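You operate a simulated robot arm through the tools that you are given. There is no shell and no other tool. Be economical: measure what you need, move in short steps, check, and stop when the job is done.

Carry out the task below with a simulated robot arm. There is one attempt and no reset: what you move stays moved.

## Task
Clear both tumblers off the leaf on to the tray, wipe away the sticky ring and push the leaf in.
Fine: use the sponge and put it back; leave the brakes locked.

Only the result counts: the job must be done as asked and must still hold three seconds after the hand-in. Knocking over, shifting, dropping, spilling or breaking anything else fails it.

## Robot
A 7-joint arm with a two-finger parallel gripper on a trunk, on a base that drives. Base frame: it is fixed to the floor where the robot stands at the start and does not move with it; the origin is under the middle of the robot, x ahead of it, y to its left, z up. Readings come in mm, degrees, newtons and seconds.
With the tool pointing down near the work surface it reaches from about 160 to 580 mm from the robot's upright axis, wherever it stands. Its first joint turns from -166.0 to 166.0 degrees. Places, roughly: inside of the tray [100, 700, 700]; cart leaf [600, -100, 700]; front brake pedal [400, -200, 100]; back brake pedal [1200, -200, 100]. Payload 3.91 kg.
The TCP is the grasp point between the finger pads, 30 mm short of the fingertips. In the tool frame z runs along the fingers and y along their closing line. The gripper opens to 110 mm. The fingers are 20 mm wide and 10 mm thick; the gripper's body (48 by 112 mm) begins 55 mm behind the TCP.
Orientation is told as [roll, pitch, yaw] about the base's x, y, z axes, in that order, counted from this pose: with the fingers straight down and closing along the base's y, the tool's x points along the base's -x, its y along +y and its z along -z.

## Interface
- The arm moves only by the tool nudge_tool. Its argument "increments" is a list of rows, each a list of 7 numbers: the turn, a rotation vector about the tool's x, y, z in degrees, then the shift along the tool's x, y, z in mm, then the closure, from 0 (fully open) to 1 (shut). In form: [[rx, ry, rz, x, y, z, gripper], ...]. A call has 1 to 20 rows; each row shifts and turns the commanded pose from where the row before left it, along the tool's axes as they then stand. A row lasts 0.2 s, in which the tool goes at most 50 mm and 8.6 degrees; a call with a longer step from one row to the next is refused whole, and so is a gripper value outside its range. Where a pose cannot be reached the arm comes as near as it can. A force on the tool above 40 N (or 10 N above the force at the start of the call, whichever is more), or a blocked arm, ends the call early, and 0.2 s more pass. The fingers move at their own pace (about 153 mm/s each) and stop on an object; they squeeze with about 26 N. The grip force told is the motor's: it shows also when the fingers shut on nothing. Time passes only in rows, and 0.2 s behind the last, so rows that do not move let the fingers close. It gives the time, the measured TCP pose, the force on the tool (base axes), the opening and the grip force at its end, in the units of the frame above (readings bear some noise).
- Cameras (640 x 400 px; columns grow to the right, rows downward): "scene" is now at [-2.7, 157.4, 1530.3]; the picture's right is [0.11, -0.99, 0.00], its down [-0.80, -0.09, -0.59] and it looks along [0.58, 0.07, -0.81] (base axes); focal length 258 px, centre (320, 200). "wrist" rides on the gripper at [77, 7, -114] in the tool frame; the picture's right is [-0.09, 1.00, 0.00], its down [-0.80, -0.07, -0.59] and it looks along [-0.59, -0.05, 0.80] (tool axes); focal length 270 px, centre (320, 200). There is no depth. A picture from a camera that has moved, and an enlarged one, comes with that camera's place and axes in the base frame and with its lens.
- grab_frame(camera): a new picture of that camera. No time passes.
- move_column(by): slides the trunk up (or, below 0, down) by that many mm; the arm and the scene camera ride with it, the base frame stays. It gives what a move gives, with no picture.
- base_move(legs): drives the robot by 1 to 6 legs, each [ahead, turn to the left] in mm and degrees, along the robot's own axes; the way and the turn of a leg run together, so that a leg with both is an arc; at most 1500 mm and 180 degrees a leg. The arm and the cameras ride along, it lands a little off, and it stops where it bumps. It gives what a move gives.
- pan_tilt(pan, tilt): turns the head with the scene camera to pan (to the left, within 155 degrees either way) and tilt (down, from -29 to 69), counted from straight ahead of the robot. It gives what a move gives.
- enlarge(camera, box): a new picture of the part [left, top, right, bottom] of that camera's present view, enlarged. No time passes.
- close_job(): hands the job in; it is judged then, once.

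Work in short steps. Places have to be worked out from the pictures, the camera data and where the tool is seen: move nearer, look again, correct. Check each grasp and each placing, and mend what went wrong. You have 120 turns and 78 pictures in all, those below and enlarged ones among them. Open the gripper and draw the arm clear of the work before you hand the job in, unless the task says otherwise; then end with one line.

The tools are called after "Request:" by a JSON object that holds its "api" and its "payload". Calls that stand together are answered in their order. nudge_tool: Moves the arm, as the interface text tells. Its arguments: {"type":"object","properties":{"increments":{"type":"array","items":{"type":"array","items":{"type":"number"}}}},"required":["increments"]} The other tools are called the same way: move_column (by) slides the trunk up or down; base_move (legs) drives the base; pan_tilt (pan, tilt) turns the head that bears the scene camera; grab_frame (camera) takes a picture; enlarge (camera, box) takes an enlarged picture of a part of a camera's view; close_job () hands the job in.

At the start:

```text
clock: 0.0
eef_pos: [383.7, 66.2, 1187.4]
tcp_rot: [-0.1, 0.0, -0.3]
contact_force: [0.0, -0.9, 0.9]
gripper_width: 110.0
grip_force: 0.2
trunk travel left (down, up): [-525.0, 85.0]
robot x, y, heading: [0.6, 1.5, 0.0]
head pan, tilt: [6.6, 54.1]
```

scene: 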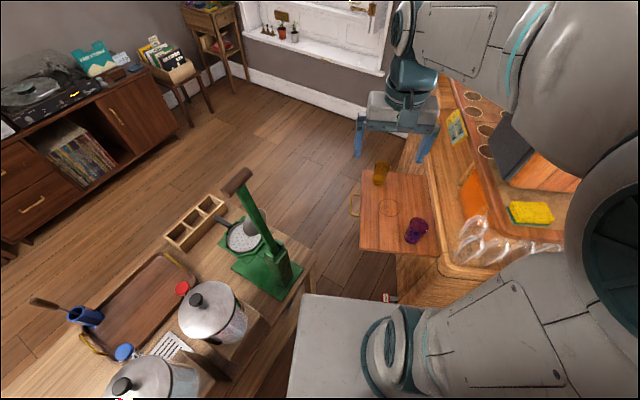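
wrist: 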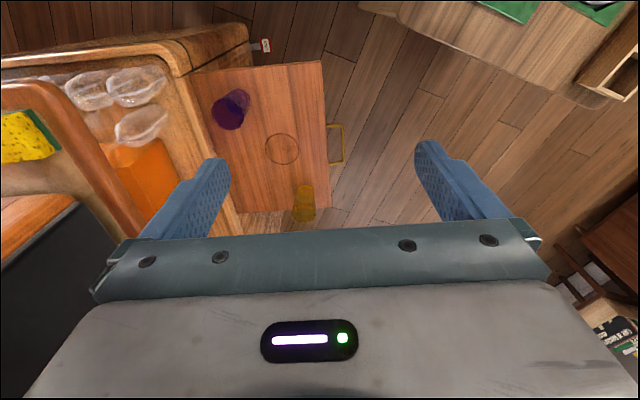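

The leaf sticks out of the cart toward +y, with a purple and an amber tumbler, a ring between them and a handle loop. The sponge is on the cart top. I'll look closer at each before moving.

Request:
{"api": "enlarge", "payload": {"camera": "scene", "box": [340, 130, 580, 280]}}

Request:
{"api": "enlarge", "payload": {"camera": "scene", "box": [20, 180, 340, 380]}}

Request:
{"api": "enlarge", "payload": {"camera": "wrist", "box": [0, 0, 380, 238]}}

```text
2.67 times, centred on (460, 205) of scene
camera zoom: at [-2.7, 157.4, 1530.3], right [0.11, -0.99, 0.0], down [-0.8, -0.09, -0.59], along [0.58, 0.07, -0.81], focal length 689 px, centre (-53, 187)
```

zoom: 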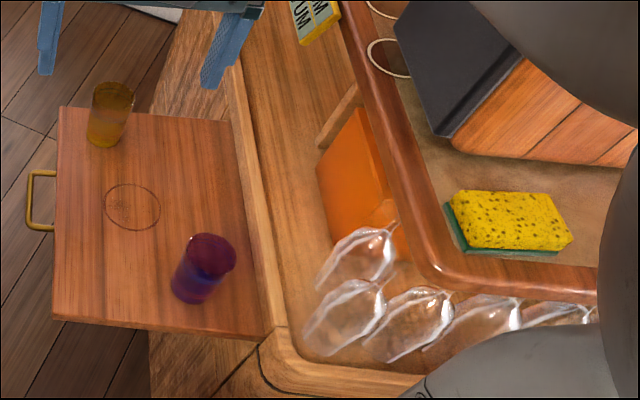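

```text
2.00 times, centred on (180, 280) of scene
camera zoom: at [-2.7, 157.4, 1530.3], right [0.11, -0.99, 0.0], down [-0.8, -0.09, -0.59], along [0.58, 0.07, -0.81], focal length 517 px, centre (600, 40)
```

zoom: 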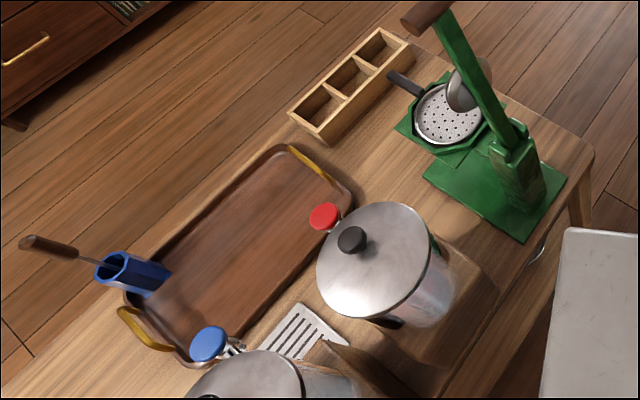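

```text
1.68 times, centred on (190, 119) of wrist
camera zoom: at [306.6, 74.6, 1301.3], right [0.09, 1.0, 0.0], down [0.8, -0.07, 0.59], along [0.59, -0.06, -0.8], focal length 454 px, centre (538, 336)
```

zoom: 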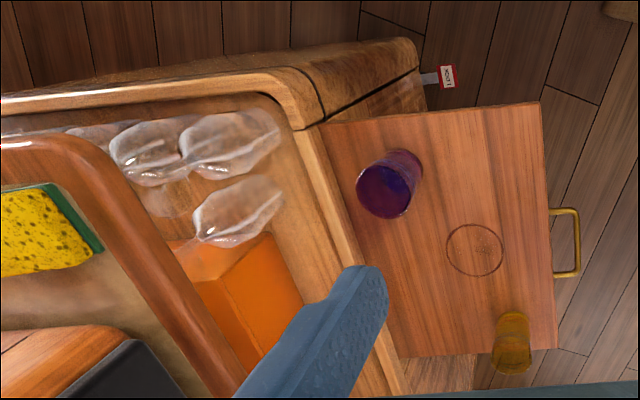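

Estimated: leaf about x 398–775, y −213..62 near z 700; the tray is rotated, centred near (145, 727). I need to see the brake pedals, the table front and my own base before driving, so I turn the head to the cart side first.

Request:
{"api": "pan_tilt", "payload": {"pan": -20, "tilt": 60}}

Request:
{"api": "grab_frame", "payload": {"camera": "scene"}}

Request:
{"api": "pan_tilt", "payload": {"pan": 75, "tilt": 60}}

Request:
{"api": "grab_frame", "payload": {"camera": "scene"}}

```text
clock: 0.9
eef_pos: [383.5, 66.6, 1186.5]
tcp_rot: [0.0, -0.1, -0.3]
contact_force: [-1.3, 0.2, -0.9]
gripper_width: 110.0
grip_force: 0.1
trunk travel left (down, up): [-525.0, 85.0]
robot x, y, heading: [3.6, 1.2, 0.0]
head pan, tilt: [-20.0, 60.0]
```

```text
72 pictures are left
camera scene: at [-12.6, 126.2, 1523.1], right [-0.34, -0.94, 0.0], down [-0.81, 0.3, -0.5], along [0.47, -0.17, -0.87], focal length 258 px, centre (320, 200)
```

scene: 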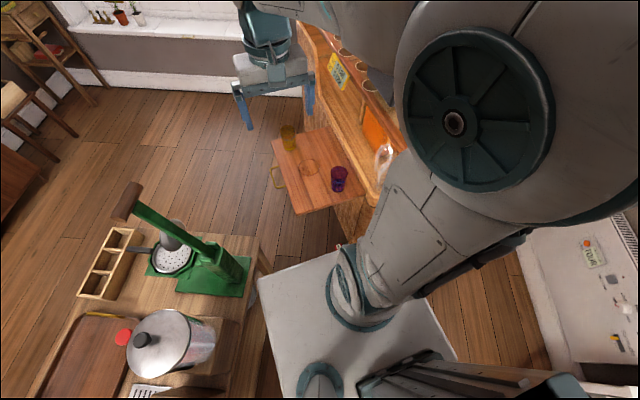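

```text
clock: 2.6
eef_pos: [383.3, 66.4, 1185.6]
tcp_rot: [0.0, -0.1, -0.3]
contact_force: [0.7, 0.3, -0.2]
gripper_width: 110.0
grip_force: 0.1
trunk travel left (down, up): [-525.0, 85.0]
robot x, y, heading: [-1.3, 2.8, 0.0]
head pan, tilt: [75.0, 60.0]
```

```text
71 pictures are left
camera scene: at [-58.0, 213.4, 1523.1], right [0.97, -0.26, 0.0], down [-0.22, -0.84, -0.5], along [0.13, 0.48, -0.87], focal length 258 px, centre (320, 200)
```

scene: 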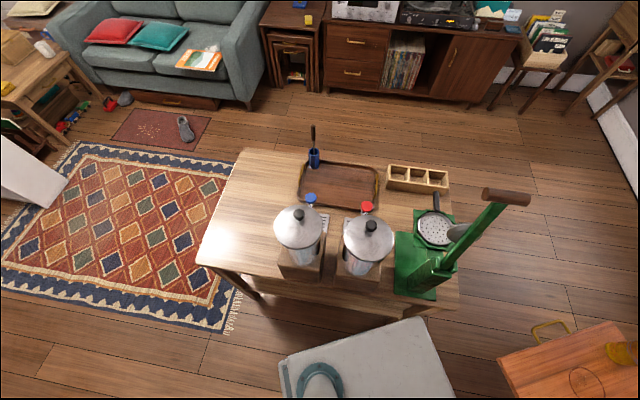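

The trunk box is about ±150 × ±213, so there's room to turn. Now checking the brake tag seen in the wrist view.

Request:
{"api": "enlarge", "payload": {"camera": "wrist", "box": [220, 20, 300, 70]}}

Request:
{"api": "enlarge", "payload": {"camera": "scene", "box": [240, 130, 480, 280]}}

```text
8.00 times, centred on (260, 45) of wrist
camera zoom: at [306.6, 74.6, 1301.3], right [0.09, 1.0, 0.0], down [0.8, -0.07, 0.59], along [0.59, -0.06, -0.8], focal length 2162 px, centre (800, 1440)
```

zoom: 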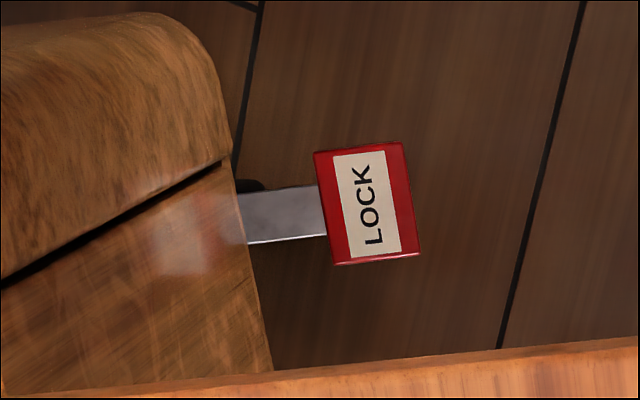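

```text
2.67 times, centred on (360, 205) of scene
camera zoom: at [-58.0, 213.4, 1523.1], right [0.97, -0.26, 0.0], down [-0.22, -0.84, -0.5], along [0.13, 0.48, -0.87], focal length 689 px, centre (213, 187)
```

zoom: 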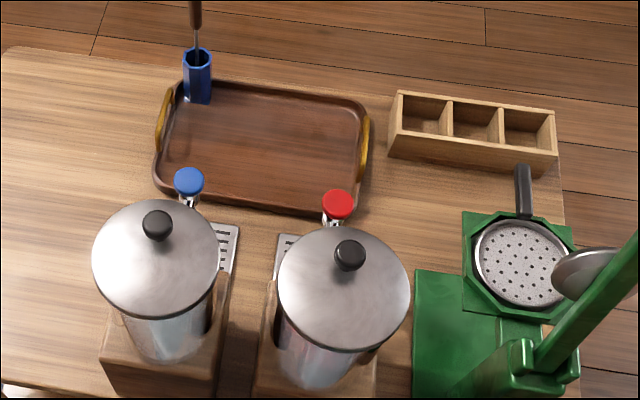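

The front pedal reads LOCK; I'll judge its state when closer. Before shifting right I check what stands on my right side.

Request:
{"api": "pan_tilt", "payload": {"pan": -85, "tilt": 45}}

Request:
{"api": "grab_frame", "payload": {"camera": "scene"}}

```text
clock: 5.1
eef_pos: [382.8, 67.1, 1187.1]
tcp_rot: [0.0, 0.0, -0.2]
contact_force: [-0.6, 0.4, -0.4]
gripper_width: 109.9
grip_force: 0.0
trunk travel left (down, up): [-525.0, 85.0]
robot x, y, heading: [0.4, 1.5, -0.1]
head pan, tilt: [-85.0, 45.0]
```

```text
68 pictures are left
camera scene: at [-68.2, 68.0, 1542.6], right [-1.0, -0.09, 0.0], down [-0.06, 0.7, -0.71], along [0.06, -0.7, -0.71], focal length 258 px, centre (320, 200)
```

scene: 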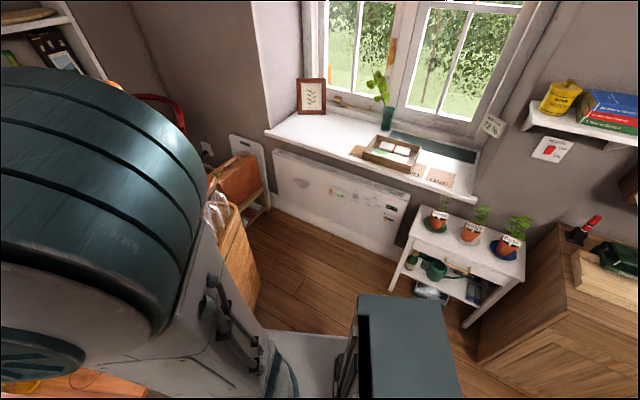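

The right side is free for about 800 mm. I drive an S-curve to roughly (200, −150), from where tumblers, ring and sponge are all within reach.

Request:
{"api": "base_move", "payload": {"legs": [[130, -72], [130, 72]]}}

Request:
{"api": "pan_tilt", "payload": {"pan": 10, "tilt": 60}}

Request:
{"api": "grab_frame", "payload": {"camera": "scene"}}

Request:
{"api": "grab_frame", "payload": {"camera": "wrist"}}

```text
clock: 7.9
eef_pos: [349.4, -331.5, 1186.6]
tcp_rot: [0.0, 0.0, -57.5]
contact_force: [0.0, 0.1, 0.9]
gripper_width: 110.0
grip_force: 0.0
trunk travel left (down, up): [-525.0, 85.0]
robot x, y, heading: [85.1, -44.6, -56.4]
head pan, tilt: [-85.0, 45.0]
stopped in leg 1: the robot was blocked; the commanded pose is now the measured one
```

```text
clock: 9.7
eef_pos: [350.1, -330.1, 1186.8]
tcp_rot: [0.0, 0.0, -57.4]
contact_force: [0.1, -0.2, -0.1]
gripper_width: 109.9
grip_force: 0.1
trunk travel left (down, up): [-525.0, 85.0]
robot x, y, heading: [85.8, -43.5, -56.5]
head pan, tilt: [10.0, 60.0]
```

```text
67 pictures are left
camera scene: at [216.6, 52.5, 1523.1], right [-0.73, -0.69, 0.0], down [-0.6, 0.63, -0.5], along [0.34, -0.36, -0.87], focal length 258 px, centre (320, 200)
```

scene: 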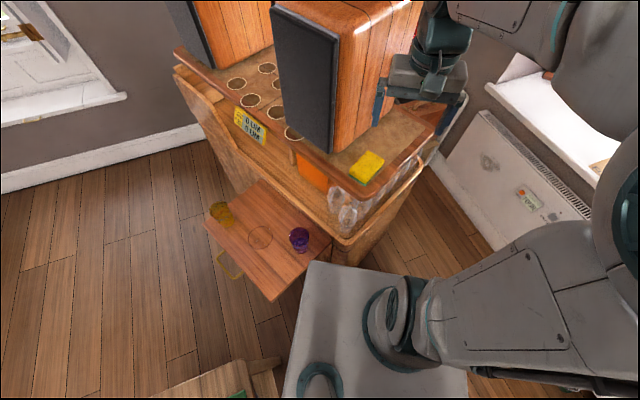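

```text
66 pictures are left
camera wrist: at [315.2, -261.8, 1301.1], right [0.89, 0.46, 0.0], down [0.37, -0.71, 0.59], along [0.27, -0.53, -0.8], focal length 270 px, centre (320, 200)
```

wrist: 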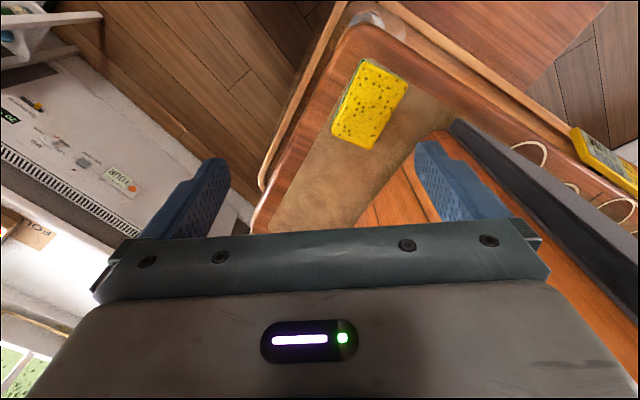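

The base was stopped at heading −56°. I look down at the left side to find what it touches.

Request:
{"api": "pan_tilt", "payload": {"pan": 60, "tilt": 69}}

Request:
{"api": "grab_frame", "payload": {"camera": "scene"}}

Request:
{"api": "pan_tilt", "payload": {"pan": 120, "tilt": 69}}

Request:
{"api": "grab_frame", "payload": {"camera": "scene"}}

```text
clock: 10.8
eef_pos: [349.8, -331.8, 1187.6]
tcp_rot: [0.0, 0.1, -57.4]
contact_force: [0.3, 0.4, -0.6]
gripper_width: 110.0
grip_force: 0.1
trunk travel left (down, up): [-525.0, 85.0]
robot x, y, heading: [87.6, -45.5, -56.3]
head pan, tilt: [60.0, 68.8]
```

```text
65 pictures are left
camera scene: at [226.5, 104.2, 1513.7], right [0.06, -1.0, 0.0], down [-0.93, -0.06, -0.36], along [0.36, 0.02, -0.93], focal length 258 px, centre (320, 200)
```

scene: 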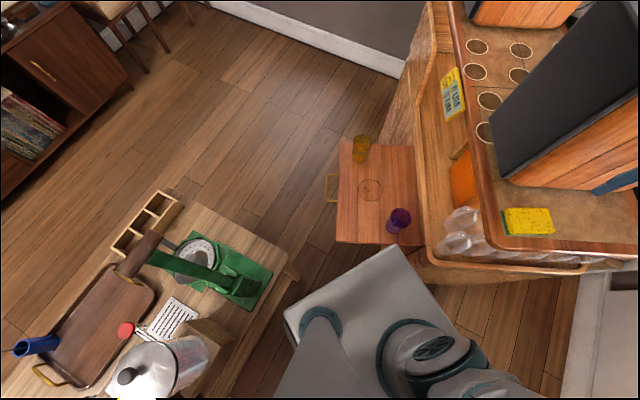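

```text
clock: 12.1
eef_pos: [351.2, -331.8, 1186.3]
tcp_rot: [0.0, 0.0, -57.4]
contact_force: [0.5, 0.4, -0.4]
gripper_width: 110.2
grip_force: 0.0
trunk travel left (down, up): [-525.0, 85.0]
robot x, y, heading: [84.8, -50.2, -56.5]
head pan, tilt: [120.0, 68.8]
```

```text
64 pictures are left
camera scene: at [195.7, 150.8, 1513.7], right [0.9, -0.45, 0.0], down [-0.42, -0.83, -0.36], along [0.16, 0.32, -0.93], focal length 258 px, centre (320, 200)
```

scene: 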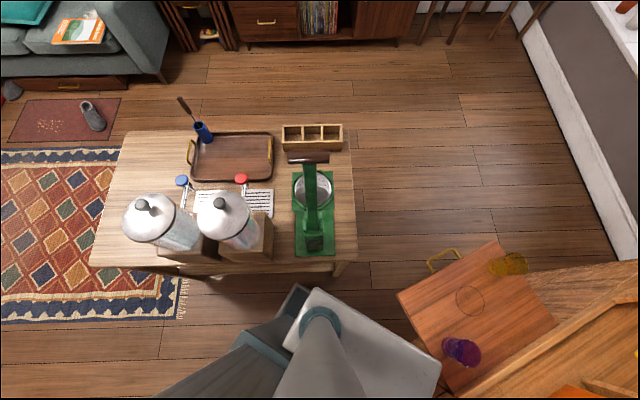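

Request:
{"api": "enlarge", "payload": {"camera": "scene", "box": [220, 220, 460, 370]}}

```text
2.67 times, centred on (340, 295) of scene
camera zoom: at [195.7, 150.8, 1513.7], right [0.9, -0.45, 0.0], down [-0.42, -0.83, -0.36], along [0.16, 0.32, -0.93], focal length 689 px, centre (267, -53)
```

zoom: 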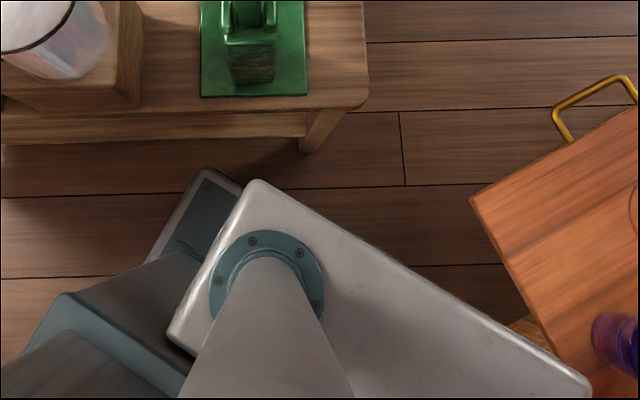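

The low base is longer than the plate (about ±300 × ±215), and its front-left corner most likely met the front pedal. I back off, then line up parallel to the table (heading about −25°) so I can come close to the leaf between table leg and pedal.

Request:
{"api": "base_move", "payload": {"legs": [[-100, 0], [0, 21], [-190, 0], [0, 10.5]]}}

Request:
{"api": "pan_tilt", "payload": {"pan": 0, "tilt": 45}}

Request:
{"api": "grab_frame", "payload": {"camera": "scene"}}

```text
clock: 16.2
eef_pos: [253.5, 39.3, 1185.7]
tcp_rot: [0.0, 0.1, -26.3]
contact_force: [-0.4, 0.6, 0.3]
gripper_width: 110.0
grip_force: 0.1
trunk travel left (down, up): [-525.0, 85.0]
robot x, y, heading: [-119.8, 148.8, -25.5]
head pan, tilt: [120.0, 68.8]
```

```text
clock: 18.2
eef_pos: [254.4, 39.5, 1186.1]
tcp_rot: [0.0, 0.2, -26.3]
contact_force: [0.7, 0.1, -0.1]
gripper_width: 110.1
grip_force: 0.1
trunk travel left (down, up): [-525.0, 85.0]
robot x, y, heading: [-124.1, 144.2, -25.5]
head pan, tilt: [0.0, 45.0]
```

```text
62 pictures are left
camera scene: at [-50.5, 280.5, 1542.6], right [-0.43, -0.9, 0.0], down [-0.64, 0.3, -0.71], along [0.64, -0.3, -0.71], focal length 258 px, centre (320, 200)
```

scene: 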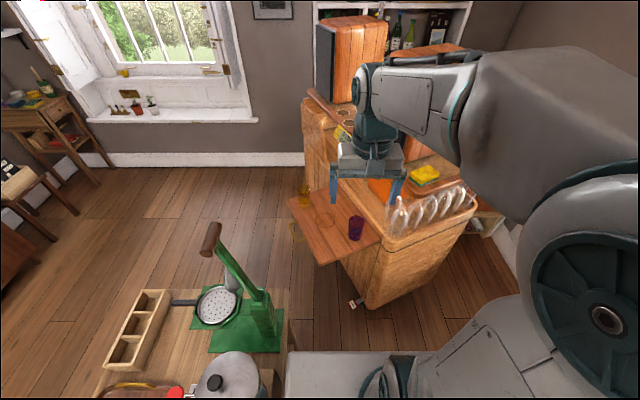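

Good view of the cart; I enlarge the pedal area.

Request:
{"api": "enlarge", "payload": {"camera": "scene", "box": [330, 280, 394, 320]}}

Request:
{"api": "enlarge", "payload": {"camera": "scene", "box": [270, 150, 430, 250]}}

```text
10.00 times, centred on (362, 300) of scene
camera zoom: at [-50.5, 280.5, 1542.6], right [-0.43, -0.9, 0.0], down [-0.64, 0.3, -0.71], along [0.64, -0.3, -0.71], focal length 2584 px, centre (-100, -800)
```

zoom: 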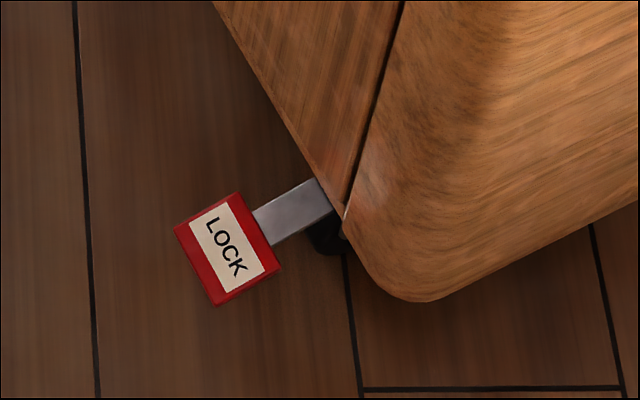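

```text
4.00 times, centred on (350, 200) of scene
camera zoom: at [-50.5, 280.5, 1542.6], right [-0.43, -0.9, 0.0], down [-0.64, 0.3, -0.71], along [0.64, -0.3, -0.71], focal length 1034 px, centre (200, 200)
```

zoom: 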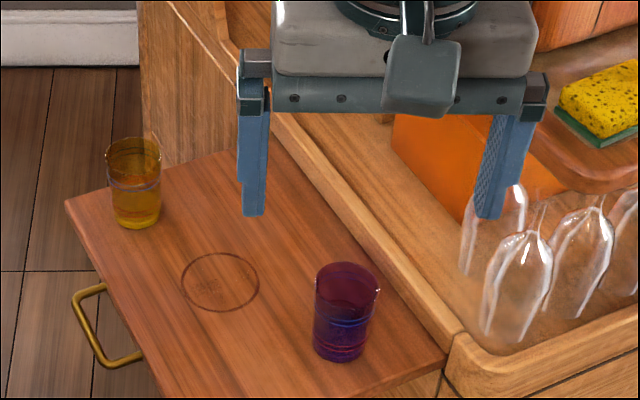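

Cart and tumblers are undisturbed. Now advance along this heading toward the leaf.

Request:
{"api": "base_move", "payload": {"legs": [[280, 0]]}}

Request:
{"api": "pan_tilt", "payload": {"pan": 25, "tilt": 50}}

Request:
{"api": "grab_frame", "payload": {"camera": "scene"}}

```text
clock: 20.2
eef_pos: [504.8, -80.0, 1186.0]
tcp_rot: [0.0, 0.1, -26.1]
contact_force: [0.6, -0.7, -0.2]
gripper_width: 110.1
grip_force: 0.0
trunk travel left (down, up): [-525.0, 85.0]
robot x, y, heading: [129.9, 29.2, -25.3]
head pan, tilt: [0.0, 45.0]
```

```text
clock: 21.1
eef_pos: [506.7, -78.6, 1187.2]
tcp_rot: [0.0, 0.1, -26.2]
contact_force: [-0.6, -0.1, -0.7]
gripper_width: 110.1
grip_force: 0.0
trunk travel left (down, up): [-525.0, 85.0]
robot x, y, heading: [132.7, 30.3, -25.2]
head pan, tilt: [25.0, 50.0]
```

```text
59 pictures are left
camera scene: at [204.4, 195.8, 1535.7], right [-0.01, -1.0, 0.0], down [-0.77, 0.0, -0.64], along [0.64, 0.0, -0.77], focal length 258 px, centre (320, 200)
```

scene: 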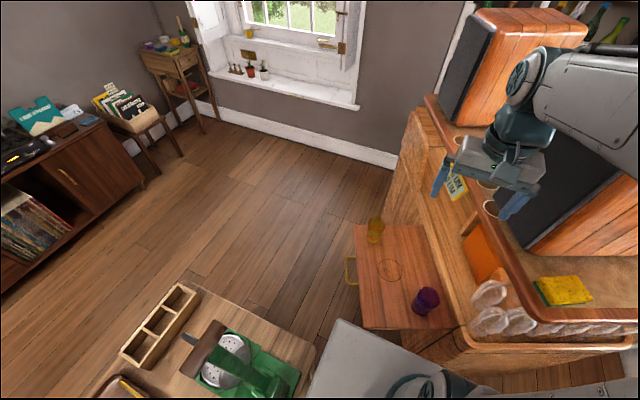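

Position is good and nothing touched. I edge 12 mm closer, lower the trunk by 150, and then look from the wrist camera over the leaf.

Request:
{"api": "base_move", "payload": {"legs": [[12, 0]]}}

Request:
{"api": "move_column", "payload": {"by": -150}}

Request:
{"api": "grab_frame", "payload": {"camera": "wrist"}}

```text
clock: 21.8
eef_pos: [516.6, -84.2, 1185.4]
tcp_rot: [0.0, 0.1, -26.3]
contact_force: [0.3, 0.0, -0.3]
gripper_width: 110.2
grip_force: 0.0
trunk travel left (down, up): [-525.0, 85.0]
robot x, y, heading: [141.8, 24.5, -24.9]
head pan, tilt: [25.0, 50.0]
```

```text
clock: 23.6
eef_pos: [515.4, -84.0, 1036.3]
tcp_rot: [0.0, 0.1, -26.2]
contact_force: [0.4, 0.2, -0.4]
gripper_width: 109.8
grip_force: 0.2
trunk travel left (down, up): [-375.0, 235.0]
robot x, y, heading: [141.4, 24.2, -25.2]
head pan, tilt: [25.0, 50.0]
```

```text
58 pictures are left
camera wrist: at [450.3, -43.3, 1151.1], right [0.52, 0.85, 0.0], down [0.69, -0.42, 0.59], along [0.51, -0.31, -0.8], focal length 270 px, centre (320, 200)
```

wrist: 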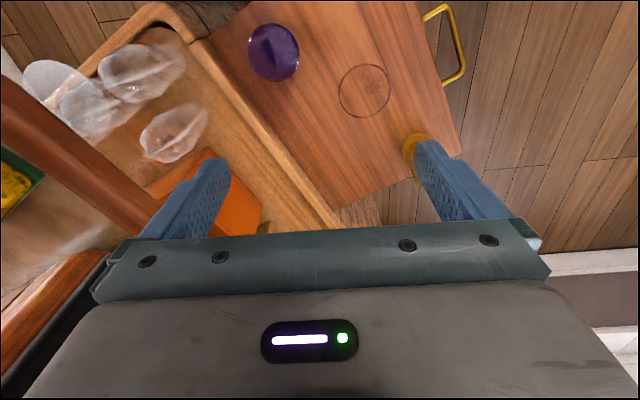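

Ring confirmed near (588, −43). I rotate the tool to face the amber tumbler and move above/behind it.

Request:
{"api": "nudge_tool", "payload": {"increments": [[0, 0, -7.3, 0, 0, 0, 0], [0, 0, -7.3, 0, 0, 0, 0], [0, 0, -7.4, 0, 0, 0, 0], [0, 0, 0, -29, 16, 26, 0], [0, 0, 0, -29, 16, 26, 0], [0, 0, 0, -29, 16, 26, 0], [0, 0, 0, -29, 16, 26, 0], [0, 0, 0, -29, 16, 26, 0]]}}

Request:
{"api": "grab_frame", "payload": {"camera": "wrist"}}

Request:
{"api": "enlarge", "payload": {"camera": "scene", "box": [330, 120, 570, 270]}}

```text
clock: 25.4
eef_pos: [665.9, -15.4, 907.7]
tcp_rot: [-0.1, 0.1, -4.2]
contact_force: [-0.5, -0.1, -0.2]
gripper_width: 110.1
grip_force: 0.0
trunk travel left (down, up): [-375.0, 235.0]
robot x, y, heading: [138.9, 28.7, -25.1]
head pan, tilt: [25.0, 50.0]
```

```text
57 pictures are left
camera wrist: at [590.3, -2.8, 1022.0], right [0.16, 0.99, 0.0], down [0.79, -0.13, 0.59], along [0.59, -0.1, -0.8], focal length 270 px, centre (320, 200)
```

wrist: 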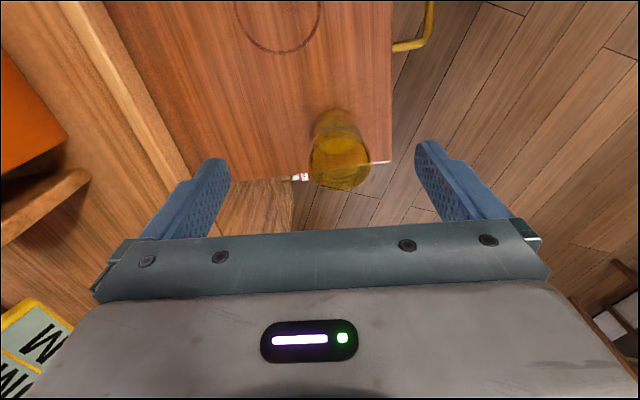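

```text
2.67 times, centred on (450, 195) of scene
camera zoom: at [215.3, 191.0, 1385.6], right [0.0, -1.0, 0.0], down [-0.77, 0.0, -0.64], along [0.64, 0.0, -0.77], focal length 689 px, centre (-27, 213)
```

zoom: 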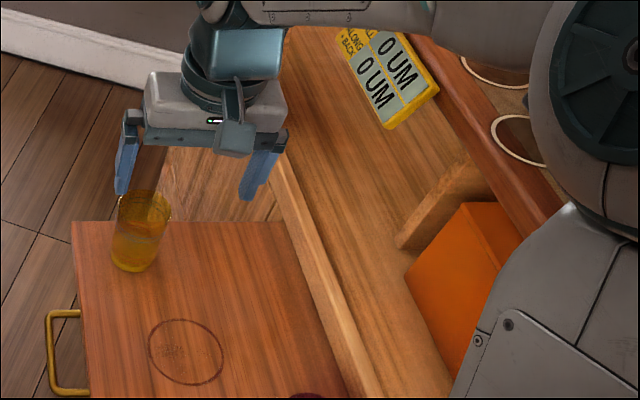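

Both views agree: amber base at about (714, −8), leaf near z 700, rim near z 803. A back-pedal tag is visible too; I enlarge that and move over the tumbler.

Request:
{"api": "enlarge", "payload": {"camera": "wrist", "box": [284, 168, 316, 188]}}

Request:
{"api": "nudge_tool", "payload": {"increments": [[0, 0, 0, -24, 5, 0, 0], [0, 0, 0, -24, 5, 0, 0], [0, 0, 0, 0, 0, 30, 0], [0, 0, 0, 0, 0, 20, 0]]}}

Request:
{"api": "grab_frame", "payload": {"camera": "wrist"}}

```text
16.00 times, centred on (300, 178) of wrist
camera zoom: at [590.3, -2.8, 1022.0], right [0.16, 0.99, 0.0], down [0.79, -0.13, 0.59], along [0.59, -0.1, -0.8], focal length 4325 px, centre (640, 552)
```

zoom: 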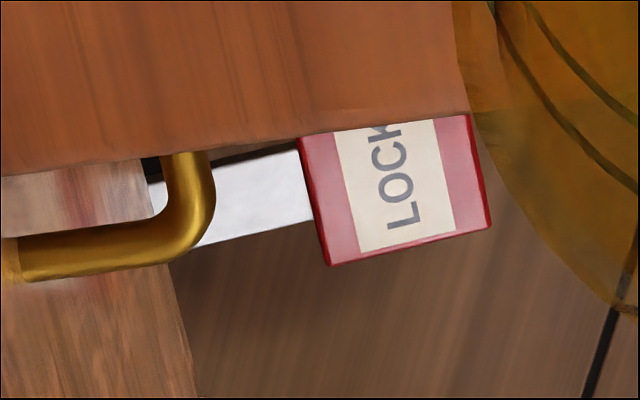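

```text
clock: 26.4
eef_pos: [715.5, -7.2, 855.6]
tcp_rot: [0.0, 0.0, -4.2]
contact_force: [-0.1, 0.5, -0.2]
gripper_width: 109.8
grip_force: 0.0
trunk travel left (down, up): [-375.0, 235.0]
robot x, y, heading: [139.6, 24.7, -25.2]
head pan, tilt: [25.0, 50.0]
```

```text
54 pictures are left
camera wrist: at [638.8, 6.2, 970.6], right [0.16, 0.99, 0.0], down [0.79, -0.13, 0.59], along [0.59, -0.1, -0.81], focal length 270 px, centre (320, 200)
```

wrist: 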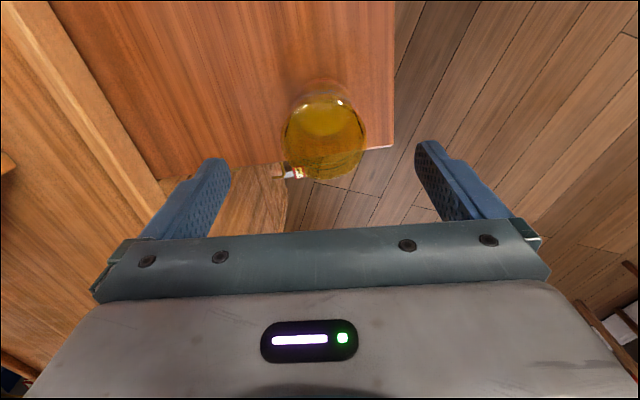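

The tumbler is centred between the fingers. I descend to about z 757 and close gently.

Request:
{"api": "nudge_tool", "payload": {"increments": [[0, 0, 0, 0, 0, 25, 0], [0, 0, 0, 0, 0, 25, 0], [0, 0, 0, 0, 0, 25, 0], [0, 0, 0, 0, 0, 23, 0]]}}

Request:
{"api": "grab_frame", "payload": {"camera": "wrist"}}

```text
clock: 27.4
eef_pos: [713.2, -7.5, 757.0]
tcp_rot: [0.0, 0.1, -4.3]
contact_force: [0.3, 0.1, 0.8]
gripper_width: 110.1
grip_force: 0.0
trunk travel left (down, up): [-375.0, 235.0]
robot x, y, heading: [143.0, 19.8, -25.3]
head pan, tilt: [25.0, 50.0]
```

```text
53 pictures are left
camera wrist: at [638.5, 4.5, 872.3], right [0.16, 0.99, 0.0], down [0.79, -0.13, 0.59], along [0.59, -0.1, -0.81], focal length 270 px, centre (320, 200)
```

wrist: 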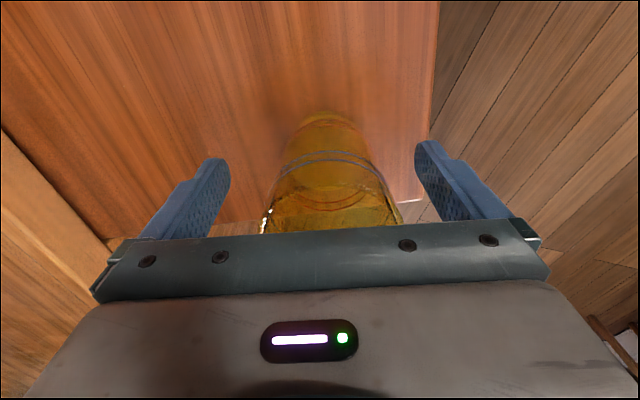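

Tumbler sits between the fingers; closing now.

Request:
{"api": "nudge_tool", "payload": {"increments": [[0, 0, 0, 0, 0, 0, 0.3], [0, 0, 0, 0, 0, 0, 0.5], [0, 0, 0, 0, 0, 0, 1], [0, 0, 0, 0, 0, 0, 1], [0, 0, 0, 0, 0, 0, 1]]}}

```text
clock: 28.6
eef_pos: [715.0, -8.3, 758.2]
tcp_rot: [0.1, 0.1, -4.2]
contact_force: [-0.1, -0.7, -0.5]
gripper_width: 58.9
grip_force: 26.3
trunk travel left (down, up): [-375.0, 235.0]
robot x, y, heading: [140.1, 21.1, -25.0]
head pan, tilt: [25.0, 50.0]
```

Gripped at 59 mm. I lift gently in small steps, drawing back slightly toward the robot.

Request:
{"api": "nudge_tool", "payload": {"increments": [[0, 0, 0, 0, 0, -8, 1], [0, 0, 0, 0, 0, -15, 1], [0, 0, 0, 0, 0, -22, 1], [0, 0, 0, 0, 0, -28, 1], [0, 0, 0, 0, 0, -28, 1], [0, 0, 0, 0, 0, -28, 1], [0, 0, 0, 0, 0, -28, 1], [0, 0, 0, 0, 0, -28, 1], [0, 0, 0, 0, 0, -15, 1], [0, 0, 0, 0, 0, 0, 1]]}}

Request:
{"api": "grab_frame", "payload": {"camera": "scene"}}

```text
clock: 30.8
eef_pos: [715.8, -7.5, 959.1]
tcp_rot: [0.1, 0.0, -4.2]
contact_force: [-0.1, 0.0, -1.5]
gripper_width: 58.1
grip_force: 25.9
trunk travel left (down, up): [-375.0, 235.0]
robot x, y, heading: [139.4, 19.3, -24.9]
head pan, tilt: [25.0, 50.0]
```

```text
52 pictures are left
camera scene: at [215.3, 190.9, 1385.6], right [0.0, -1.0, 0.0], down [-0.77, 0.0, -0.64], along [0.64, 0.0, -0.77], focal length 258 px, centre (320, 200)
```

scene: 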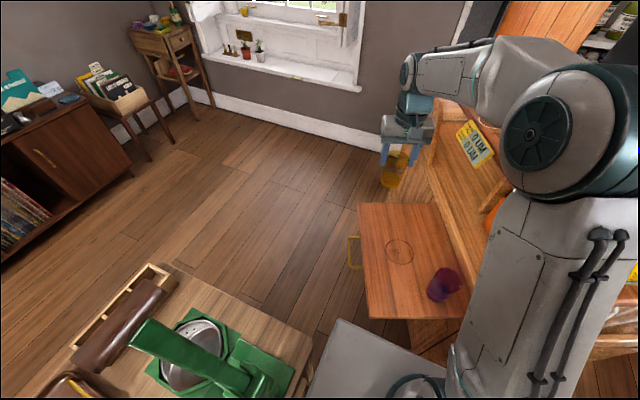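

Amber is held upright. I retract the arm to ~300 mm radius in front of the robot, then raise the trunk before driving so it clears the press lever (top about z 1173).

Request:
{"api": "nudge_tool", "payload": {"increments": [[0, 0, 0, 10, -4, -2, 1], [0, 0, 0, 20, -8, -4, 1], [0, 0, 0, 29, -12, -4, 1], [0, 0, 0, 29, -12, -4, 1], [0, 0, 2, 29, -12, -4, 1], [0, 0, 3, 29, -12, -4, 1], [0, 0, 4, 29, -10, -4, 1], [0, 0, 4, 29, -7, -4, 1], [0, 0, 4, 29, -5, -4, 1], [0, 0, 4, 25, -3, 0, 1], [0, 0, 0, 15, 0, 0, 1], [0, 0, 0, 7, 0, 0, 1]]}}

Request:
{"api": "move_column", "payload": {"by": 230}}

```text
clock: 33.4
eef_pos: [432.4, -41.1, 992.0]
tcp_rot: [0.1, 0.1, -25.2]
contact_force: [1.2, -0.2, -1.9]
gripper_width: 58.4
grip_force: 26.7
trunk travel left (down, up): [-375.0, 235.0]
robot x, y, heading: [144.3, 22.7, -25.0]
head pan, tilt: [25.0, 50.0]
```

```text
clock: 35.8
eef_pos: [431.8, -41.1, 1222.5]
tcp_rot: [-0.1, 0.1, -25.2]
contact_force: [0.3, 0.2, -2.1]
gripper_width: 58.3
grip_force: 26.0
trunk travel left (down, up): [-605.0, 5.0]
robot x, y, heading: [143.0, 24.2, -25.3]
head pan, tilt: [25.0, 50.0]
```

Now back out along the table, arc away slightly, and turn to face the tray.

Request:
{"api": "base_move", "payload": {"legs": [[-200, 0], [-80, 30], [0, 60]]}}

Request:
{"api": "pan_tilt", "payload": {"pan": 0, "tilt": 55}}

Request:
{"api": "grab_frame", "payload": {"camera": "scene"}}

```text
clock: 41.5
eef_pos: [-45.9, 413.9, 1222.2]
tcp_rot: [0.0, 0.1, 63.9]
contact_force: [-0.1, -0.2, -2.6]
gripper_width: 58.2
grip_force: 25.6
trunk travel left (down, up): [-605.0, 5.0]
robot x, y, heading: [-117.9, 124.4, 63.6]
head pan, tilt: [25.0, 50.0]
```

```text
clock: 42.4
eef_pos: [-46.7, 413.8, 1220.9]
tcp_rot: [0.0, 0.1, 63.9]
contact_force: [0.3, 0.3, -1.9]
gripper_width: 58.2
grip_force: 25.7
trunk travel left (down, up): [-605.0, 5.0]
robot x, y, heading: [-117.3, 120.8, 63.7]
head pan, tilt: [0.0, 55.0]
```

```text
51 pictures are left
camera scene: at [-252.3, 185.1, 1609.1], right [0.9, -0.44, 0.0], down [-0.36, -0.73, -0.57], along [0.25, 0.51, -0.82], focal length 258 px, centre (320, 200)
```

scene: 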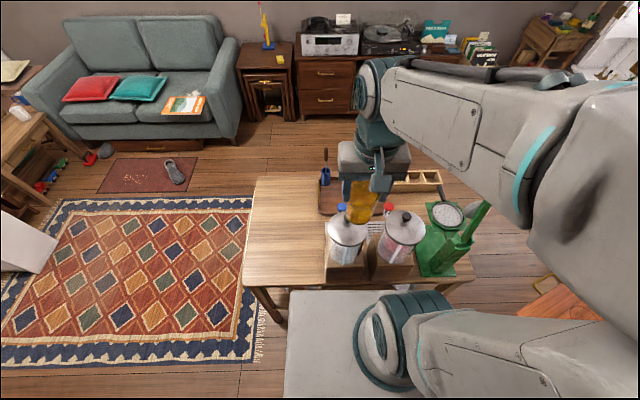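

I'm at right angles to the table; pot knobs top out near z 1025, and the held tumbler's base is at about 1163, so it clears. I advance 105 mm to bring the tray in reach.

Request:
{"api": "base_move", "payload": {"legs": [[105, 0]]}}

Request:
{"api": "grab_frame", "payload": {"camera": "wrist"}}

```text
clock: 43.5
eef_pos: [-2.6, 502.3, 1222.8]
tcp_rot: [-0.1, -0.1, 63.8]
contact_force: [-0.2, -0.3, -1.3]
gripper_width: 58.6
grip_force: 26.4
trunk travel left (down, up): [-605.0, 5.0]
robot x, y, heading: [-70.5, 217.7, 63.6]
head pan, tilt: [0.0, 55.0]
```

```text
50 pictures are left
camera wrist: at [-42.0, 437.5, 1337.4], right [-0.85, 0.52, 0.0], down [0.42, 0.69, 0.6], along [0.31, 0.51, -0.8], focal length 270 px, centre (320, 200)
```

wrist: 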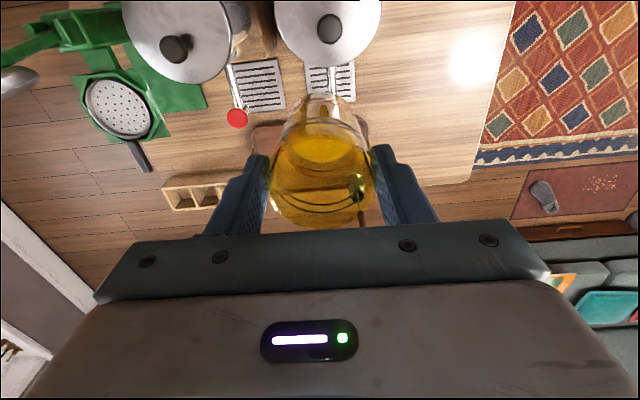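

The way over the tray is clear of the pots at this height. I extend over the tray spot (n 705, s −205 in table axes) and partly lower.

Request:
{"api": "nudge_tool", "payload": {"increments": [[0, 0, 0, -12, 0, 0, 1], [0, 0, 0, -25, -2, 0, 1], [0, 0, 0, -34, -3, 0, 1], [0, 0, 0, -34, -3, 0, 1], [0, 0, 0, -34, -3, 0, 1], [0, 0, 0, -34, -3, 0, 1], [0, 0, 0, -34, -3, 0, 1], [0, 0, 0, -27, -3, 0, 1], [0, 0, 0, -15, 0, 10, 1], [0, 0, 0, -7, 0, 25, 1], [0, 0, 0, 0, 0, 35, 1], [0, 0, 0, 0, 0, 35, 1], [0, 0, 0, 0, 0, 35, 1], [0, 0, 0, 0, 0, 35, 1], [0, 0, 0, 0, 0, 35, 1], [0, 0, 0, 0, 0, 25, 1], [0, 0, 0, 0, 0, 10, 1], [0, 0, 0, 0, 0, 0, 1]]}}

Request:
{"api": "grab_frame", "payload": {"camera": "wrist"}}

Request:
{"api": "grab_frame", "payload": {"camera": "scene"}}

```text
clock: 47.3
eef_pos: [130.8, 724.6, 979.1]
tcp_rot: [0.0, 0.0, 63.8]
contact_force: [0.4, 0.6, -1.4]
gripper_width: 58.1
grip_force: 25.9
trunk travel left (down, up): [-605.0, 5.0]
robot x, y, heading: [-70.9, 216.4, 64.1]
head pan, tilt: [0.0, 55.0]
```

```text
49 pictures are left
camera wrist: at [90.2, 659.0, 1093.4], right [-0.85, 0.52, 0.0], down [0.42, 0.69, 0.6], along [0.31, 0.51, -0.8], focal length 270 px, centre (320, 200)
```

wrist: 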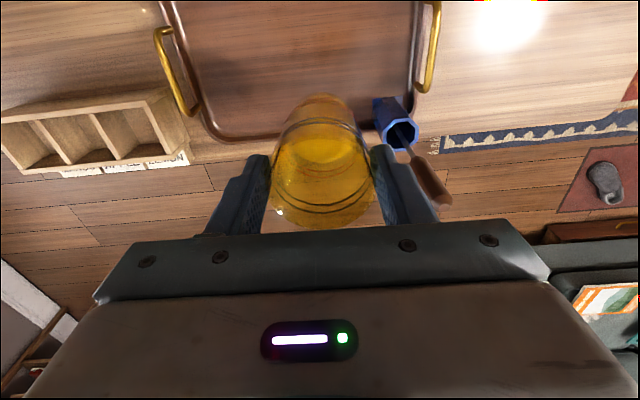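

```text
48 pictures are left
camera scene: at [-208.2, 274.4, 1609.2], right [0.9, -0.44, 0.0], down [-0.36, -0.73, -0.58], along [0.25, 0.52, -0.82], focal length 258 px, centre (320, 200)
```

scene: 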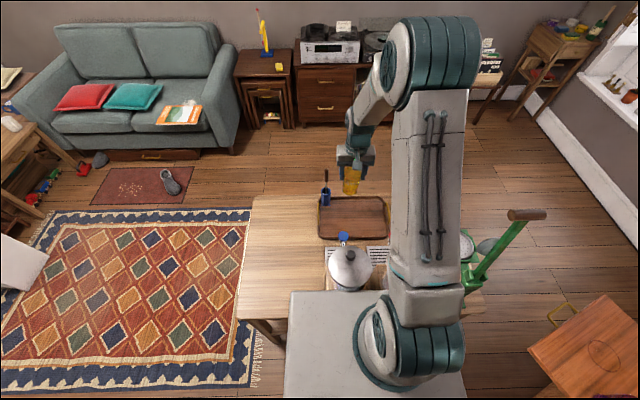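

TCP is right over the planned spot (n 707, s −204), clear of the blue cup. I lower to 785, then feel for the tray.

Request:
{"api": "nudge_tool", "payload": {"increments": [[0, 0, 0, 0, 0, 15, 1], [0, 0, 0, 0, 0, 30, 1], [0, 0, 0, 0, 0, 35, 1], [0, 0, 0, 0, 0, 35, 1], [0, 0, 0, 0, 0, 35, 1], [0, 0, 0, 0, 0, 25, 1], [0, 0, 0, 0, 0, 12, 1], [0, 0, 0, 0, 0, 7, 1], [0, 0, 0, 0, 0, 0, 1]]}}

Request:
{"api": "grab_frame", "payload": {"camera": "wrist"}}

```text
clock: 48.6
eef_pos: [130.2, 728.3, 836.5]
tcp_rot: [0.2, -0.5, 63.9]
contact_force: [0.4, 1.9, 10.9]
gripper_width: 58.6
grip_force: 26.2
trunk travel left (down, up): [-605.0, 5.0]
robot x, y, heading: [-70.9, 217.1, 63.8]
head pan, tilt: [0.0, 55.0]
stopped in row 6: the force on the tool passed its limit (the readings are from after the stop); the commanded pose is now the measured one
```

```text
47 pictures are left
camera wrist: at [89.8, 661.9, 950.4], right [-0.86, 0.52, 0.0], down [0.42, 0.68, 0.6], along [0.31, 0.52, -0.8], focal length 270 px, centre (320, 200)
```

wrist: 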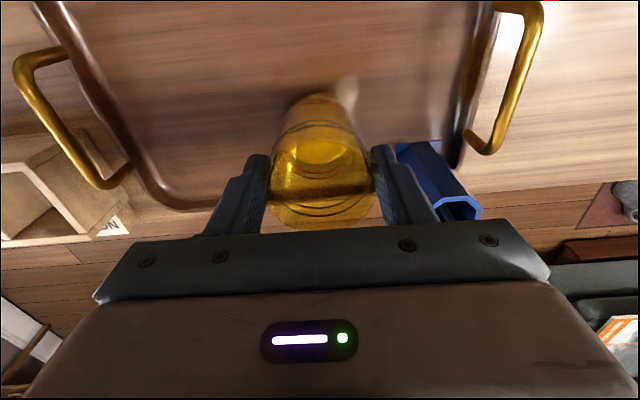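

Contact came at TCP z 836, so the tray floor is higher than thought (~778), and the tray is therefore nearer: centre n≈670. I lift, shift 35 mm toward the robot, and check before lowering again.

Request:
{"api": "nudge_tool", "payload": {"increments": [[0, 0, 0, 0, 0, -10, 1], [0, 0, 0, 0, 0, -12, 1], [0, 0, 0, 12, 0, 0, 1], [0, 0, 0, 15, 0, 0, 1], [0, 0, 0, 10, 0, 0, 1], [0, 0, 0, 0, 0, 0, 1]]}}

Request:
{"api": "grab_frame", "payload": {"camera": "wrist"}}

Request:
{"api": "enlarge", "payload": {"camera": "scene", "box": [280, 130, 440, 230]}}

```text
clock: 50.0
eef_pos: [113.9, 695.1, 857.8]
tcp_rot: [0.2, -0.4, 63.9]
contact_force: [0.6, -0.3, -2.3]
gripper_width: 58.7
grip_force: 25.8
trunk travel left (down, up): [-605.0, 5.0]
robot x, y, heading: [-74.2, 217.6, 63.5]
head pan, tilt: [0.0, 55.0]
```

```text
46 pictures are left
camera wrist: at [73.6, 627.7, 971.3], right [-0.86, 0.52, 0.0], down [0.42, 0.68, 0.6], along [0.31, 0.52, -0.8], focal length 270 px, centre (320, 200)
```

wrist: 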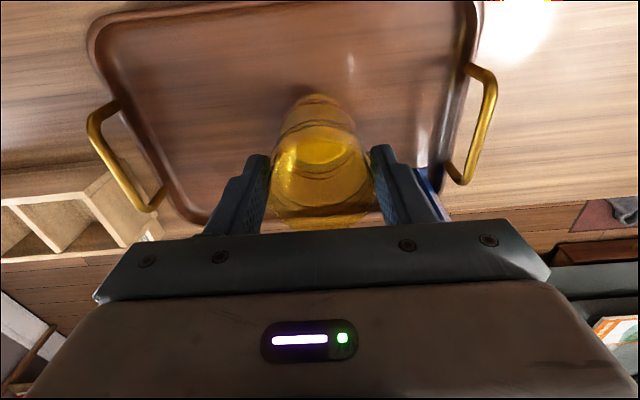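

```text
4.00 times, centred on (360, 180) of scene
camera zoom: at [-208.2, 274.3, 1608.9], right [0.9, -0.44, 0.0], down [-0.36, -0.73, -0.58], along [0.25, 0.52, -0.82], focal length 1034 px, centre (160, 280)
```

zoom: 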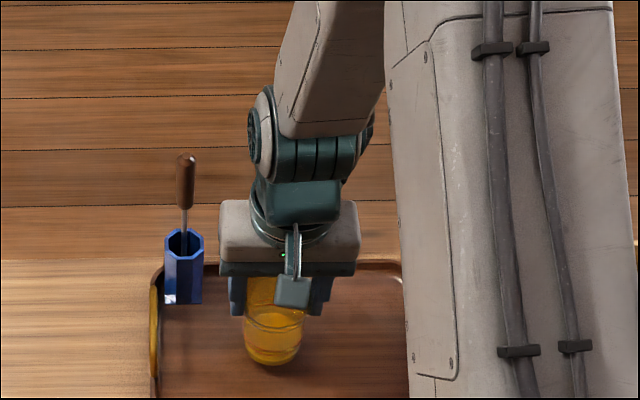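

Tumbler is now over the tray's middle and the cup is untouched. Lowering in 3–5 mm steps until it touches.

Request:
{"api": "nudge_tool", "payload": {"increments": [[0, 0, 0, 0, 0, 6, 1], [0, 0, 0, 0, 0, 5, 1], [0, 0, 0, 0, 0, 3, 1], [0, 0, 0, 0, 0, 2, 1], [0, 0, 0, 0, 0, 2, 1], [0, 0, 0, 0, 0, 0, 1]]}}

```text
clock: 51.4
eef_pos: [114.2, 694.2, 840.9]
tcp_rot: [0.1, -0.5, 63.9]
contact_force: [0.1, 0.1, -3.0]
gripper_width: 58.4
grip_force: 26.6
trunk travel left (down, up): [-605.0, 5.0]
robot x, y, heading: [-69.8, 218.6, 63.6]
head pan, tilt: [0.0, 55.0]
```

Request:
{"api": "nudge_tool", "payload": {"increments": [[0, 0, 0, 0, 0, 2, 1], [0, 0, 0, 0, 0, 2, 1], [0, 0, 0, 0, 0, 1, 1], [0, 0, 0, 0, 0, 0, 1]]}}

```text
clock: 52.3
eef_pos: [113.6, 695.9, 836.8]
tcp_rot: [0.1, -0.6, 63.9]
contact_force: [2.3, -3.6, 14.1]
gripper_width: 58.9
grip_force: 26.0
trunk travel left (down, up): [-605.0, 5.0]
robot x, y, heading: [-73.9, 213.5, 63.9]
head pan, tilt: [0.0, 55.0]
stopped in row 4: the force on the tool passed its limit (the readings are from after the stop); the commanded pose is now the measured one
```

Contact at 836.8, so the tumbler is standing on the tray floor. I open part-way and lift off.

Request:
{"api": "nudge_tool", "payload": {"increments": [[0, 0, 0, 0, 0, -1, 0.42], [0, 0, 0, 0, 0, 0, 0.35], [0, 0, 0, 0, 0, 0, 0.3], [0, 0, 0, 0, 0, -10, 0.3], [0, 0, 0, 0, 0, -25, 0.3], [0, 0, 0, 0, 0, -35, 0.3], [0, 0, 0, 0, 0, -40, 0.3], [0, 0, 0, 0, 0, -40, 0.3], [0, 0, 0, 0, 0, -45, 0.3], [0, 0, 0, 0, 0, -45, 0.3], [0, 0, 0, 0, 0, -45, 0.3], [0, 0, 0, 0, 0, -45, 0.3], [0, 0, 0, 0, 0, -45, 0.3]]}}

Request:
{"api": "grab_frame", "payload": {"camera": "wrist"}}

```text
clock: 55.1
eef_pos: [112.7, 691.1, 1211.9]
tcp_rot: [0.2, -0.4, 63.9]
contact_force: [-1.6, 0.4, -0.9]
gripper_width: 77.0
grip_force: 0.1
trunk travel left (down, up): [-605.0, 5.0]
robot x, y, heading: [-70.2, 217.6, 63.6]
head pan, tilt: [0.0, 55.0]
```

```text
44 pictures are left
camera wrist: at [72.6, 624.3, 1325.4], right [-0.86, 0.52, 0.0], down [0.42, 0.68, 0.6], along [0.31, 0.52, -0.8], focal length 270 px, centre (320, 200)
```

wrist: 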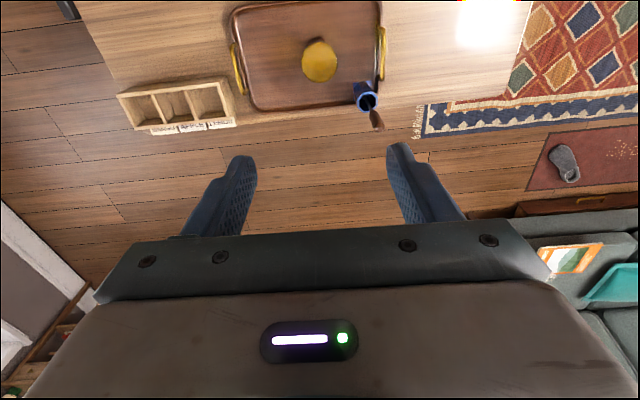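

Amber stands safely in the tray. I retract and drive back the same way toward the leaf.

Request:
{"api": "nudge_tool", "payload": {"increments": [[0, 0, 0, 25, 0, 0, 0.3], [0, 0, 0, 40, 0, 0, 0.3], [0, 0, 0, 45, 0, 0, 0.3], [0, 0, 0, 45, 0, 0, 0.3], [0, 0, 0, 40, 0, 0, 0.3], [0, 0, 0, 25, 0, 0, 0.3]]}}

Request:
{"api": "base_move", "payload": {"legs": [[-105, 0], [0, -59], [80, -30]]}}

```text
clock: 56.5
eef_pos: [18.1, 493.8, 1209.4]
tcp_rot: [0.2, -0.6, 64.0]
contact_force: [0.3, 0.4, 0.2]
gripper_width: 77.2
grip_force: 0.1
trunk travel left (down, up): [-605.0, 5.0]
robot x, y, heading: [-69.4, 217.7, 63.6]
head pan, tilt: [0.0, 55.0]
```

```text
clock: 61.7
eef_pos: [244.1, 25.4, 1209.4]
tcp_rot: [0.2, -0.3, -24.8]
contact_force: [0.8, 0.5, -1.0]
gripper_width: 77.0
grip_force: 0.1
trunk travel left (down, up): [-605.0, 5.0]
robot x, y, heading: [-38.2, 108.8, -24.9]
head pan, tilt: [0.0, 55.0]
```

Pose is as expected. I advance 120 mm and lower the trunk for the purple tumbler.

Request:
{"api": "base_move", "payload": {"legs": [[120, 0]]}}

Request:
{"api": "move_column", "payload": {"by": -230}}

Request:
{"api": "grab_frame", "payload": {"camera": "wrist"}}

```text
clock: 63.0
eef_pos: [354.6, -27.4, 1209.6]
tcp_rot: [0.3, -0.3, -24.9]
contact_force: [0.3, 0.0, -0.3]
gripper_width: 77.0
grip_force: 0.0
trunk travel left (down, up): [-605.0, 5.0]
robot x, y, heading: [72.3, 59.0, -24.8]
head pan, tilt: [0.0, 55.0]
```

```text
clock: 65.4
eef_pos: [354.2, -25.7, 979.7]
tcp_rot: [0.1, -0.3, -25.0]
contact_force: [0.2, 0.0, -0.1]
gripper_width: 77.0
grip_force: 0.1
trunk travel left (down, up): [-375.0, 235.0]
robot x, y, heading: [72.7, 57.8, -24.9]
head pan, tilt: [0.0, 55.0]
```

```text
43 pictures are left
camera wrist: at [286.4, 13.1, 1094.2], right [0.5, 0.87, 0.0], down [0.69, -0.4, 0.6], along [0.52, -0.3, -0.8], focal length 270 px, centre (320, 200)
```

wrist: 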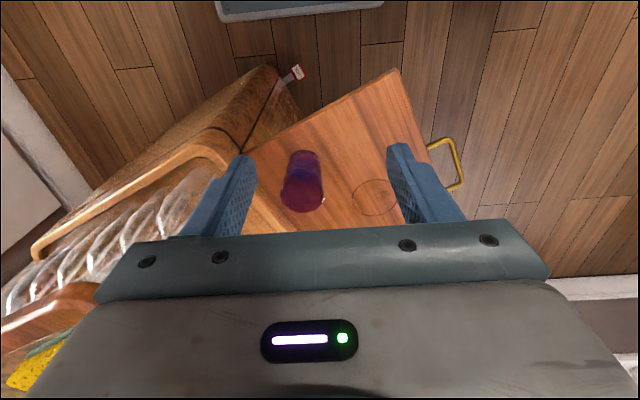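

Purple tumbler judged at about (463, −119). I move above it with the gripper open.

Request:
{"api": "nudge_tool", "payload": {"increments": [[0, 0, 0, -28, -8, 24, 0], [0, 0, 0, -28, -8, 24, 0], [0, 0, 0, -28, -8, 24, 0], [0, 0, 0, -28, -7, 24, 0], [0, 0, 0, -26, -7, 24, 0], [0, 0, 0, 0, 0, 0, 0]]}}

Request:
{"api": "grab_frame", "payload": {"camera": "wrist"}}

```text
clock: 66.8
eef_pos: [465.7, -117.5, 861.2]
tcp_rot: [0.2, -0.2, -24.8]
contact_force: [0.4, 1.0, 0.1]
gripper_width: 109.9
grip_force: 0.1
trunk travel left (down, up): [-375.0, 235.0]
robot x, y, heading: [70.6, 59.1, -25.0]
head pan, tilt: [0.0, 55.0]
```

```text
42 pictures are left
camera wrist: at [397.9, -79.3, 975.6], right [0.5, 0.87, 0.0], down [0.69, -0.4, 0.6], along [0.52, -0.3, -0.8], focal length 270 px, centre (320, 200)
```

wrist: 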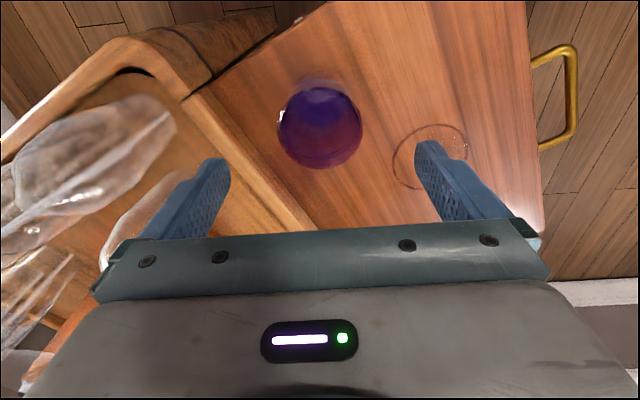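

It is about 8 mm nearer the robot than the tool. I correct, descend, and close.

Request:
{"api": "nudge_tool", "payload": {"increments": [[0, 0, 0, 8, 0, 5, 0], [0, 0, 0, 0, 0, 25, 0], [0, 0, 0, 0, 0, 25, 0], [0, 0, 0, 0, 0, 25, 0], [0, 0, 0, 0, 0, 24, 0], [0, 0, 0, 0, 0, 0, 0]]}}

Request:
{"api": "grab_frame", "payload": {"camera": "wrist"}}

```text
clock: 68.2
eef_pos: [459.4, -113.5, 756.5]
tcp_rot: [0.3, -0.3, -24.9]
contact_force: [-1.0, 0.5, 0.0]
gripper_width: 109.9
grip_force: 0.1
trunk travel left (down, up): [-375.0, 235.0]
robot x, y, heading: [70.6, 56.4, -25.1]
head pan, tilt: [0.0, 55.0]
```

```text
41 pictures are left
camera wrist: at [391.7, -75.1, 870.5], right [0.5, 0.87, 0.0], down [0.69, -0.4, 0.6], along [0.52, -0.3, -0.8], focal length 270 px, centre (320, 200)
```

wrist: 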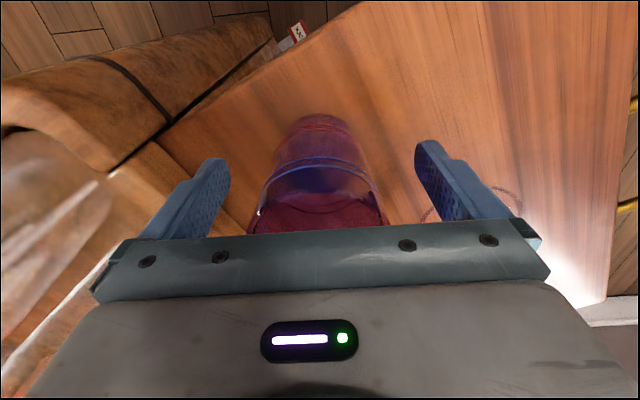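

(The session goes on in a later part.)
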